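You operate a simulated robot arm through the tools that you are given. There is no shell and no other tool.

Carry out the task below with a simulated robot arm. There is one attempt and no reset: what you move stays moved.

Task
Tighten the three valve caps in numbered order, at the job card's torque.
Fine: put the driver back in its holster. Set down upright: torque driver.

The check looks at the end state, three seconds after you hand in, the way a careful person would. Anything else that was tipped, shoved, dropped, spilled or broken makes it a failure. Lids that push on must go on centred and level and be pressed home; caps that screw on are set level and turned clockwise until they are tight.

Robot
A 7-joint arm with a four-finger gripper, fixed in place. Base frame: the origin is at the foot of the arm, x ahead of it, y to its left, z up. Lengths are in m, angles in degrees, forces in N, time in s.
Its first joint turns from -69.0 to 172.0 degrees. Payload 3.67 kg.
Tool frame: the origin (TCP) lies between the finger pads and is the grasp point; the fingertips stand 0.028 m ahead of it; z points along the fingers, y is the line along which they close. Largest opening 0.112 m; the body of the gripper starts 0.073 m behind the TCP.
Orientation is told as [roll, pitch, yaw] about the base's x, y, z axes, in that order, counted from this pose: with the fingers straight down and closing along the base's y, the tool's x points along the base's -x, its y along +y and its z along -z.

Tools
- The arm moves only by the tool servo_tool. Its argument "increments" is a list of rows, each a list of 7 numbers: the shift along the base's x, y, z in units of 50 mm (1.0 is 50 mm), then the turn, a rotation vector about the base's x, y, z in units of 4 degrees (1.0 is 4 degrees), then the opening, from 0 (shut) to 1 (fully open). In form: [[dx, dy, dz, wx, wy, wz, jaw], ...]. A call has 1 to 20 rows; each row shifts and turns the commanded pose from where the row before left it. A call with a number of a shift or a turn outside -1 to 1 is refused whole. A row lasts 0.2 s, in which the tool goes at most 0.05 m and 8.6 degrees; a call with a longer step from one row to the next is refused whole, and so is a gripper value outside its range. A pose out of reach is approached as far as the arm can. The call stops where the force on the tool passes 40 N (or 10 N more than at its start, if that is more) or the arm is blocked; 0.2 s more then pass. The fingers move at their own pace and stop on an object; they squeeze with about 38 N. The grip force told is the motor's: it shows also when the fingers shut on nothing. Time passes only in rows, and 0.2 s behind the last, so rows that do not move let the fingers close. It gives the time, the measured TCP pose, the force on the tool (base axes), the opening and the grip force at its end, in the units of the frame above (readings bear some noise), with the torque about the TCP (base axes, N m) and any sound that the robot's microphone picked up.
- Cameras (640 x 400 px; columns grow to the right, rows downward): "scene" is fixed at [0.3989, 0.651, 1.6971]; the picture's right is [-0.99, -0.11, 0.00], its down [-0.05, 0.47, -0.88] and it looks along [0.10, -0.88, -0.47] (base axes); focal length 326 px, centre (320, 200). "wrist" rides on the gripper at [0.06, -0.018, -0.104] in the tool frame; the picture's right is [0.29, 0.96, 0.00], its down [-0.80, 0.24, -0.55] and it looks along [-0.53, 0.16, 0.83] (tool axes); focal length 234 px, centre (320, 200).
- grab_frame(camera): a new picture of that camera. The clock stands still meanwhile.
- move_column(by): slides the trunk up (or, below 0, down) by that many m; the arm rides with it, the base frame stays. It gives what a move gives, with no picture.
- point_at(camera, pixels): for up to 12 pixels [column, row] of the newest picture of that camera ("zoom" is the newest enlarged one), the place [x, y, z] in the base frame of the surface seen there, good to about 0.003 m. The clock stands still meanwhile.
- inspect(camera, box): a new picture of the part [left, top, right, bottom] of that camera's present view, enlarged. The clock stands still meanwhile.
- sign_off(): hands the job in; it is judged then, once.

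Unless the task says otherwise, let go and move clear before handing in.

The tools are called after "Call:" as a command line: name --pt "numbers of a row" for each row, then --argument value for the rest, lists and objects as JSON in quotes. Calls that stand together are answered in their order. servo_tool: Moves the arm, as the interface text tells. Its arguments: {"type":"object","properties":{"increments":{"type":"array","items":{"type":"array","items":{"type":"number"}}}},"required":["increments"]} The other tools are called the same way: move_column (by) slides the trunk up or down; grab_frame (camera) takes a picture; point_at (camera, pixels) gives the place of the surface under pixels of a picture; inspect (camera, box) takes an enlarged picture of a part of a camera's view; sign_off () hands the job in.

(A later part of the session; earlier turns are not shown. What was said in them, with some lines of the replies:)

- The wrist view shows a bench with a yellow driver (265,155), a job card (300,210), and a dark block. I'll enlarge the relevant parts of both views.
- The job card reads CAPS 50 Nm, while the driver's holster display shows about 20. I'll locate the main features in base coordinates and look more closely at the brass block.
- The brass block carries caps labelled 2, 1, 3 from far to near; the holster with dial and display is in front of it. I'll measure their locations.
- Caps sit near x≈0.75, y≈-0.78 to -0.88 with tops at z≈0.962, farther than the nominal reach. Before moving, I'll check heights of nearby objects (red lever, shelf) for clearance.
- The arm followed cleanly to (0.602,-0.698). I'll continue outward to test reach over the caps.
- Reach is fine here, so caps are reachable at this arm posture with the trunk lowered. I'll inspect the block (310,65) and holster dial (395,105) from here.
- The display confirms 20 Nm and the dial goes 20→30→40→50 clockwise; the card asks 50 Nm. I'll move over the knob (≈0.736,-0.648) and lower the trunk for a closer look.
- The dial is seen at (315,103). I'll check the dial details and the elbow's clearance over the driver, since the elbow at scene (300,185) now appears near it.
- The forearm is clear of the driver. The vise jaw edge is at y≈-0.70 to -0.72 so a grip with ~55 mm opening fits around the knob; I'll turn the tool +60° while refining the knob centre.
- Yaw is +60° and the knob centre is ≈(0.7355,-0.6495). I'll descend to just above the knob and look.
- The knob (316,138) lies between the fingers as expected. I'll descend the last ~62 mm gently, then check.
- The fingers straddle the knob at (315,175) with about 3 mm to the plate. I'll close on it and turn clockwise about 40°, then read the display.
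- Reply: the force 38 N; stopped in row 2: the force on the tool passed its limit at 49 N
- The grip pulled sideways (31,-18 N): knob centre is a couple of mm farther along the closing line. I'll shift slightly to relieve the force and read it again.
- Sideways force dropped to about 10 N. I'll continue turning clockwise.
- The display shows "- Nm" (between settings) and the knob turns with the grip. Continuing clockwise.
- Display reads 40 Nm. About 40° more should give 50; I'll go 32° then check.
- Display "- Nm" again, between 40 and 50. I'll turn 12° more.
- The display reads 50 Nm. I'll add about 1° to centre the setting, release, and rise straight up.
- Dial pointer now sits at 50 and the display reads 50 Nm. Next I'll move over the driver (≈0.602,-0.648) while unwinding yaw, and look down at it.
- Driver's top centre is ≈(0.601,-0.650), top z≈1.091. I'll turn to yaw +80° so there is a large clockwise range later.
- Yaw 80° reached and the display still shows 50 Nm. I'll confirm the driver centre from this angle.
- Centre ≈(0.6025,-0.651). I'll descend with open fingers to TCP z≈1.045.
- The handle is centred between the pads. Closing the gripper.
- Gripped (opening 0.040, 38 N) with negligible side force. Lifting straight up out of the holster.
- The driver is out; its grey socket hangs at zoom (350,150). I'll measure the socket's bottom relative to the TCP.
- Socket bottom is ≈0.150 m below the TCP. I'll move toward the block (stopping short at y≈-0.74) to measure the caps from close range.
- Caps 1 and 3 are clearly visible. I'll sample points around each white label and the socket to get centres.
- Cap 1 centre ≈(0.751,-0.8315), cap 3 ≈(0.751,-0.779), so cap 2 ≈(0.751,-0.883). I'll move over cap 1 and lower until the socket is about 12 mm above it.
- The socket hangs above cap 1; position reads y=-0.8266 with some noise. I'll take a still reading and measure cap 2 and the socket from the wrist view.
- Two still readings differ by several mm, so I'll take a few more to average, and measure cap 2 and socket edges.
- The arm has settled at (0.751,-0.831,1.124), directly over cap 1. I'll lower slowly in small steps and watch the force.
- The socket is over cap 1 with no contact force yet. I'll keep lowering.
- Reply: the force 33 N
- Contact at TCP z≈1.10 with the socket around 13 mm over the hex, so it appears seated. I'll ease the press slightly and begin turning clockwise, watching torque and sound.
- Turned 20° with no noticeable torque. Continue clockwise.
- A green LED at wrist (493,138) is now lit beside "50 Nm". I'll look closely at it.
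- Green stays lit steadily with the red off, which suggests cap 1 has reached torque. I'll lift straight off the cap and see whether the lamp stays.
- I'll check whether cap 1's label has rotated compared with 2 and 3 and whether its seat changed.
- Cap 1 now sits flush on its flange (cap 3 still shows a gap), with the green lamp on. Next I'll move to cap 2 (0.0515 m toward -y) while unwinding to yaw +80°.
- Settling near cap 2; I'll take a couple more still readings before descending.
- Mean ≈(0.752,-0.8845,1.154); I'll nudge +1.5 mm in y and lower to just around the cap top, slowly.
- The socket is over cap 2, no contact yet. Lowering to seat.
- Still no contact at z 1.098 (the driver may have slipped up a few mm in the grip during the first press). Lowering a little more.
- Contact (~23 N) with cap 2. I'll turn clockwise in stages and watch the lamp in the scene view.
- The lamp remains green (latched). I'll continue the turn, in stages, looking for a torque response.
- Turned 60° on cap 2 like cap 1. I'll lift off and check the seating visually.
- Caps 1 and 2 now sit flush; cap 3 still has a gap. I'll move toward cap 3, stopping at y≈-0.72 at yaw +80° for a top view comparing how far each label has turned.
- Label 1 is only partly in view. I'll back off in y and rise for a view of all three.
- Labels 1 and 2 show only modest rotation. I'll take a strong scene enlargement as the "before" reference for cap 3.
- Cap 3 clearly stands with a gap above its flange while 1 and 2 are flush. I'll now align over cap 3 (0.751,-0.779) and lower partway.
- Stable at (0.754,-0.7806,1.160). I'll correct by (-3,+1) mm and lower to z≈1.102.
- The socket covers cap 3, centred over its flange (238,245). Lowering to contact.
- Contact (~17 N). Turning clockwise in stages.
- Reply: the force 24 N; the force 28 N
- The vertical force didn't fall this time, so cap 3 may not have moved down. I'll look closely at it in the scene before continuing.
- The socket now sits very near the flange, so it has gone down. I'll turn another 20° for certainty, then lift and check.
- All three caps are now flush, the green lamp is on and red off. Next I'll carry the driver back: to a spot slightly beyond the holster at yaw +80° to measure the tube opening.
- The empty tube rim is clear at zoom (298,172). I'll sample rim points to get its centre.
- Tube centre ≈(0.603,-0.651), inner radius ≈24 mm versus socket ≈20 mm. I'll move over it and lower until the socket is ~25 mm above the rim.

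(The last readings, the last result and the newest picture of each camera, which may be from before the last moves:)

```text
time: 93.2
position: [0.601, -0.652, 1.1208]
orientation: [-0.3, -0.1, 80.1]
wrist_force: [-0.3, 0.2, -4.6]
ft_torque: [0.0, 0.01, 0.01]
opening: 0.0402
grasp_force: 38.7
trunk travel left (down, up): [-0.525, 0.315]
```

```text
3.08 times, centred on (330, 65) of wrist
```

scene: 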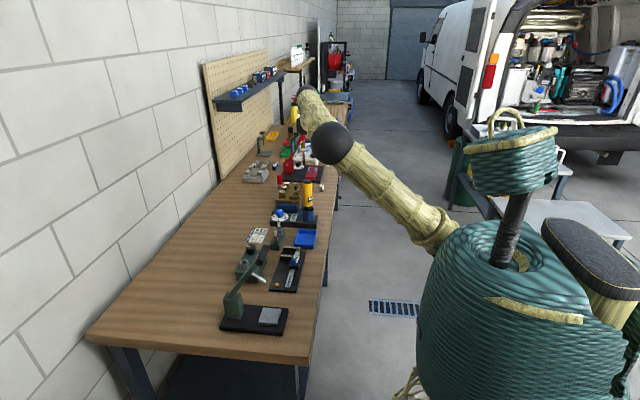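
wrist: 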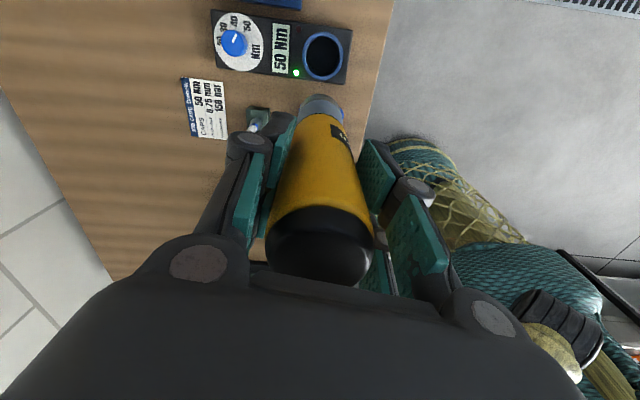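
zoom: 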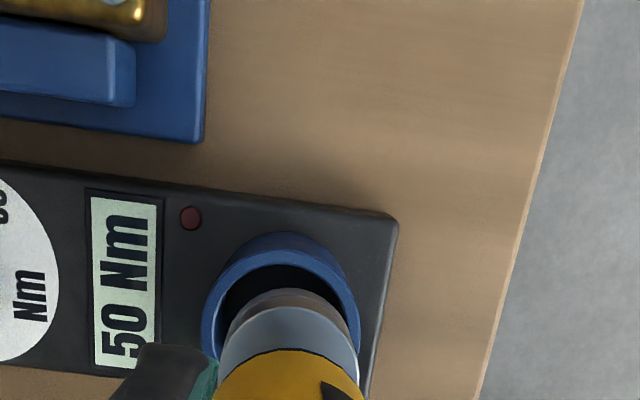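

The tube centre (zoom col 281) is about 3 mm toward +x of the driver axis (col 289). I'll shift +2.5 mm in x and lower into the tube gently.

Call:
servo_tool --pt "0.05 0.01 -0.2 0 0 0 0" --pt "0 0 -0.2 0 0 0 0" --pt "0 0 -0.2 0 0 0 0" --pt "0 0 -0.2 0 0 0 0" --pt "0 0 -0.2 0 0 0 0" --pt "0 0 0 0 0 0 0"

Call:
inspect --camera "scene" --box '[285, 170, 345, 230]'

```text
time: 94.5
position: [0.6057, -0.6507, 1.0724]
orientation: [-0.2, 0.0, 80.1]
wrist_force: [0.3, 0.0, -5.2]
ft_torque: [-0.02, -0.02, 0.01]
opening: 0.0399
grasp_force: 37.9
trunk travel left (down, up): [-0.525, 0.315]
```

```text
6.67 times, centred on (315, 200) of scene
```

zoom: 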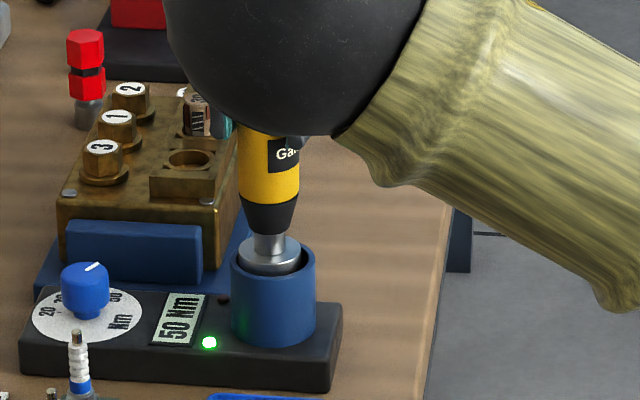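

The socket has entered the tube with no contact force. I'll lower the rest slowly until it seats.

Call:
servo_tool --pt "-0.03 0 -0.15 0 0 0 0" --pt "0 0 -0.15 0 0 0 0" --pt "0 0 -0.12 0 0 0 0" --pt "0 0 0 0 0 0 0" --pt "0 0 0 0 0 0 0"

Call:
servo_tool --pt "0 0 -0.06 0 0 0 0" --pt "0 0 -0.06 0 0 0 0" --pt "0 0 0 0 0 0 0" --pt "0 0 0 0 0 0 0"

```text
time: 95.8
position: [0.6056, -0.6507, 1.0521]
orientation: [-0.2, 0.0, 80.2]
wrist_force: [0.3, 0.1, -3.6]
ft_torque: [-0.01, -0.03, 0.01]
opening: 0.0402
grasp_force: 37.6
trunk travel left (down, up): [-0.525, 0.315]
```

```text
time: 96.8
position: [0.6052, -0.65, 1.0469]
orientation: [-0.4, -0.1, 80.2]
wrist_force: [-0.2, 1.1, -3.5]
ft_torque: [0.02, 0.03, 0.01]
opening: 0.0404
grasp_force: 38.1
trunk travel left (down, up): [-0.525, 0.315]
```

No contact yet at 1.047; lower a few mm more.

Call:
servo_tool --pt "-0.03 0 -0.04 0 0 0 0" --pt "0 0 -0.04 0 0 0 0" --pt "0 0 0 0 0 0 0" --pt "0 0 0 0 0 0 0"

Call:
servo_tool --pt "0 0 -0.03 0 0 0 0" --pt "0 0 0 0 0 0 0" --pt "0 0 0 0 0 0 0"

```text
time: 97.8
position: [0.603, -0.6505, 1.043]
orientation: [-0.2, 0.0, 80.3]
wrist_force: [1.0, -0.5, -4.0]
ft_torque: [-0.01, 0.05, 0.02]
opening: 0.0403
grasp_force: 37.8
trunk travel left (down, up): [-0.525, 0.315]
```

```text
time: 98.5
position: [0.6033, -0.6511, 1.0402]
orientation: [-0.2, 0.1, 80.1]
wrist_force: [0.7, 0.3, -4.7]
ft_torque: [0.01, 0.02, 0.04]
opening: 0.0404
grasp_force: 38.2
trunk travel left (down, up): [-0.525, 0.315]
```

Still free. Continue in 1.5–2 mm steps until contact.

Call:
servo_tool --pt "0 0 -0.04 0 0 0 0" --pt "0 0 0 0 0 0 0" --pt "0 0 0 0 0 0 0"

Call:
servo_tool --pt "0 0 -0.04 0 0 0 0" --pt "0 0 0 0 0 0 0" --pt "0 0 0 0 0 0 0"

Call:
inspect --camera "scene" --box '[285, 170, 345, 230]'

Call:
grab_frame --camera "wrist"

```text
time: 99.3
position: [0.603, -0.6497, 1.0399]
orientation: [-0.2, 0.0, 80.2]
wrist_force: [0.3, -1.9, 0.9]
ft_torque: [-0.21, 0.04, 0.03]
opening: 0.0401
grasp_force: 37.8
trunk travel left (down, up): [-0.525, 0.315]
```

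```text
time: 100.2
position: [0.6029, -0.65, 1.0394]
orientation: [-0.4, 0.1, 80.2]
wrist_force: [5.5, -6.8, 22.3]
ft_torque: [-0.68, -0.37, 0.05]
opening: 0.0401
grasp_force: 38.4
trunk travel left (down, up): [-0.525, 0.315]
```

```text
6.67 times, centred on (315, 200) of scene
```

zoom: 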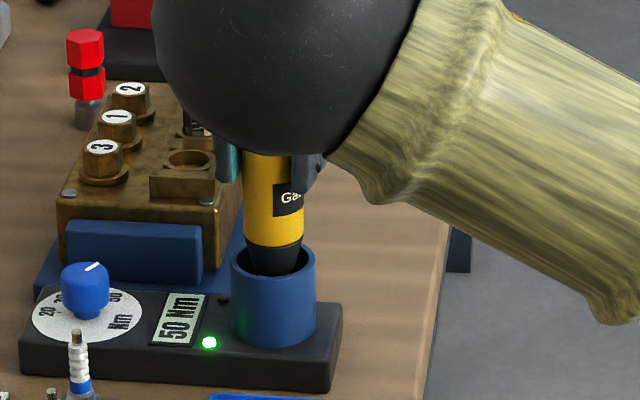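

```text
taken
```

wrist: 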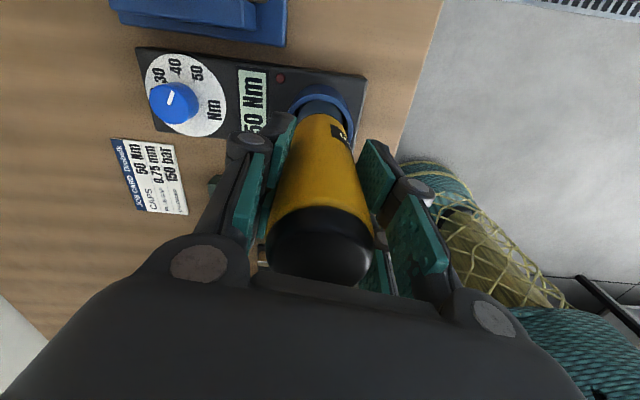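

The driver is seated at the bottom of the holster (22 N contact). I'll ease the press, then release and rise straight up.

Call:
servo_tool --pt "0 0 0.04 0 0 0 0" --pt "0 0 0 0 0 0 0" --pt "0 0 0 0 0 0 0"

Call:
servo_tool --pt "0 0 0 0 0 0 0.45" --pt "0 0 0 0 0 0 0.7" --pt "0 0 0 0 0 0 1" --pt "0 0 0 0 0 0 1" --pt "0 0 0 0 0 0 1"

Call:
grab_frame --camera "wrist"

```text
time: 101.0
position: [0.6018, -0.6491, 1.0405]
orientation: [-0.1, 0.0, 80.2]
wrist_force: [2.7, -3.0, 11.7]
ft_torque: [-0.4, -0.22, 0.02]
opening: 0.0402
grasp_force: 37.9
trunk travel left (down, up): [-0.525, 0.315]
```

```text
time: 102.2
position: [0.6028, -0.6503, 1.0396]
orientation: [-0.2, 0.0, 80.2]
wrist_force: [-0.4, -0.4, 0.1]
ft_torque: [-0.01, 0.01, 0.03]
opening: 0.1118
grasp_force: 0.0
trunk travel left (down, up): [-0.525, 0.315]
```

```text
taken
```

wrist: 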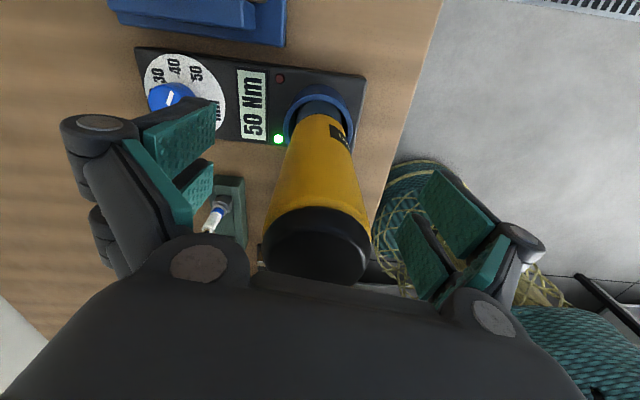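

The fingers are open and the driver stands free in its holster. I'll rise straight up and clear, then inspect everything.

Call:
servo_tool --pt "0 0 0.3 0 0 0 1" --pt "0 0 0.7 0 0 0 1" --pt "0 0 0.9 0 0 0 1" --pt "0 0 0.9 0 0 0 1" --pt "0 0 0.9 0 0 0 1" --pt "0 0 0.9 0 0 0 1" --pt "0 0 0 0 0 0 1" --pt "0 0 0 0 0 0 1"

Call:
grab_frame --camera "wrist"

Call:
inspect --camera "scene" --box '[250, 150, 350, 240]'

```text
time: 104.0
position: [0.6013, -0.6503, 1.2688]
orientation: [-0.1, 0.0, 80.1]
wrist_force: [-0.7, 0.6, 0.3]
ft_torque: [-0.03, 0.01, 0.0]
opening: 0.1118
grasp_force: 0.0
trunk travel left (down, up): [-0.525, 0.315]
```

```text
taken
```

wrist: 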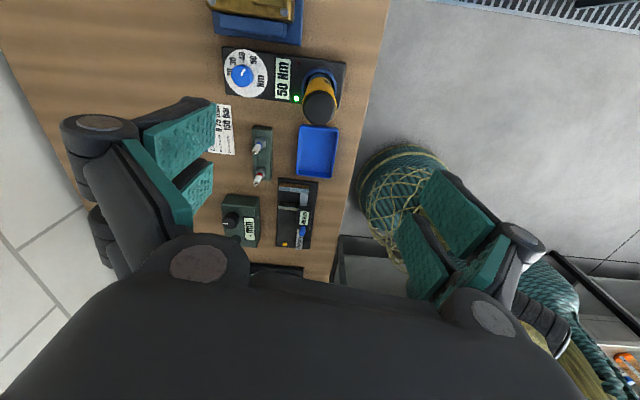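

```text
4.44 times, centred on (300, 195) of scene
```

zoom: 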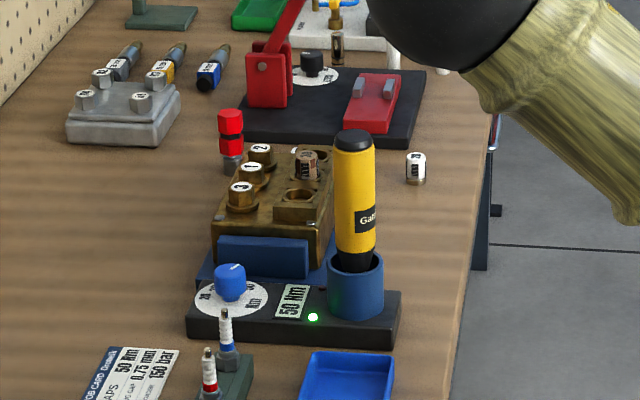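

The driver stands upright, and green is lit with 50 Nm set. I'll retreat toward the start pose and make a last check of the caps.

Call:
servo_tool --pt "-0.5 0.25 0.4 0 0 -1 1" --pt "-0.5 0.25 0.4 0 0 -1 1" --pt "-0.5 0.25 0.4 0 0 -1 1" --pt "-0.5 0.25 0.2 0 0 -1 1" --pt "-0.5 0.25 0 0 0 -1 1" --pt "-0.4 0.25 0 0 0 -1 1" --pt "0 0 0 0 0 0 1"

Call:
inspect --camera "scene" --box '[265, 165, 335, 230]'

Call:
inspect --camera "scene" --box '[280, 178, 300, 198]'

Call:
grab_frame --camera "scene"

```text
time: 105.5
position: [0.4589, -0.5754, 1.3391]
orientation: [-0.2, 0.0, 56.2]
wrist_force: [-0.1, -0.8, -0.3]
ft_torque: [0.02, 0.02, 0.01]
opening: 0.112
grasp_force: 0.1
trunk travel left (down, up): [-0.525, 0.315]
```

```text
6.15 times, centred on (300, 198) of scene
```

zoom: 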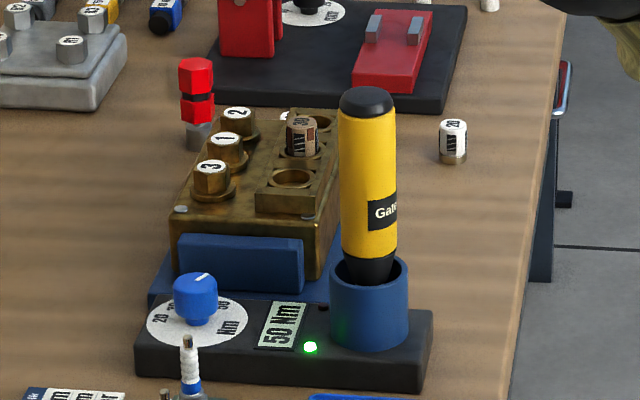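

```text
16.00 times, centred on (290, 188) of scene
```

zoom: 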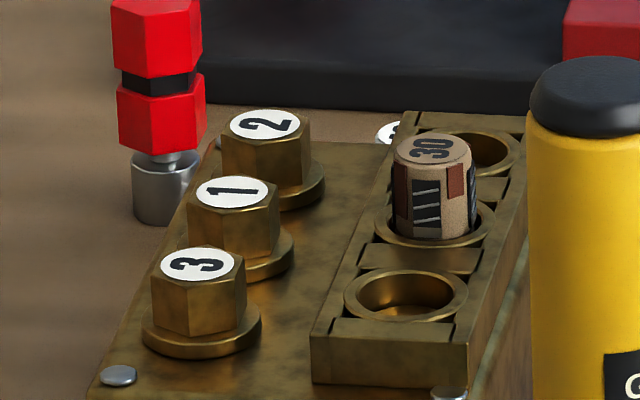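

```text
taken
```

scene: 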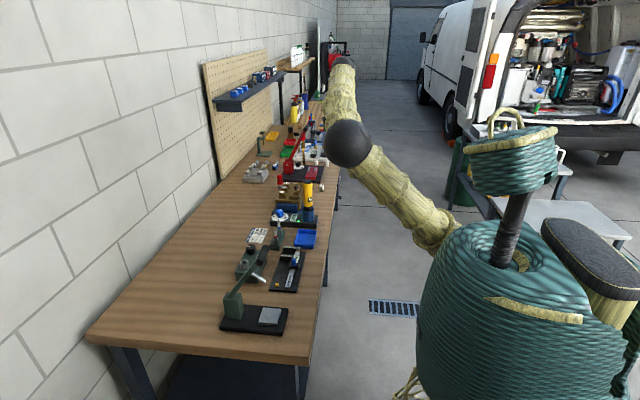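

All three caps sit flush and level on their flanges. The display reads 50 Nm with the green lamp lit, the driver is upright in its holster, the arm is clear and nothing else was disturbed. Handing in.

Call:
sign_off

```text
The job is handed in.
```

I set the torque driver to the job card's 50 Nm, tightened caps 1, 2 and 3 in that order, and put the driver back upright in its holster.

- **Torque setting:** the holster display started at 20 Nm and now reads 50 Nm.
- **Caps:** all three sit flush and level on their flanges; cap 3 showed a clear gap before I tightened it.
- **Torque confirmation:** the holster's green lamp lit during cap 1 and stayed on, and the red one never lit. I felt almost no resistance while turning and heard no click. For caps 2 and 3 the flush seating is therefore the only sign that they reached torque.
- **Surroundings:** nothing else looked moved in the last pictures, and the arm was clear when I handed in.
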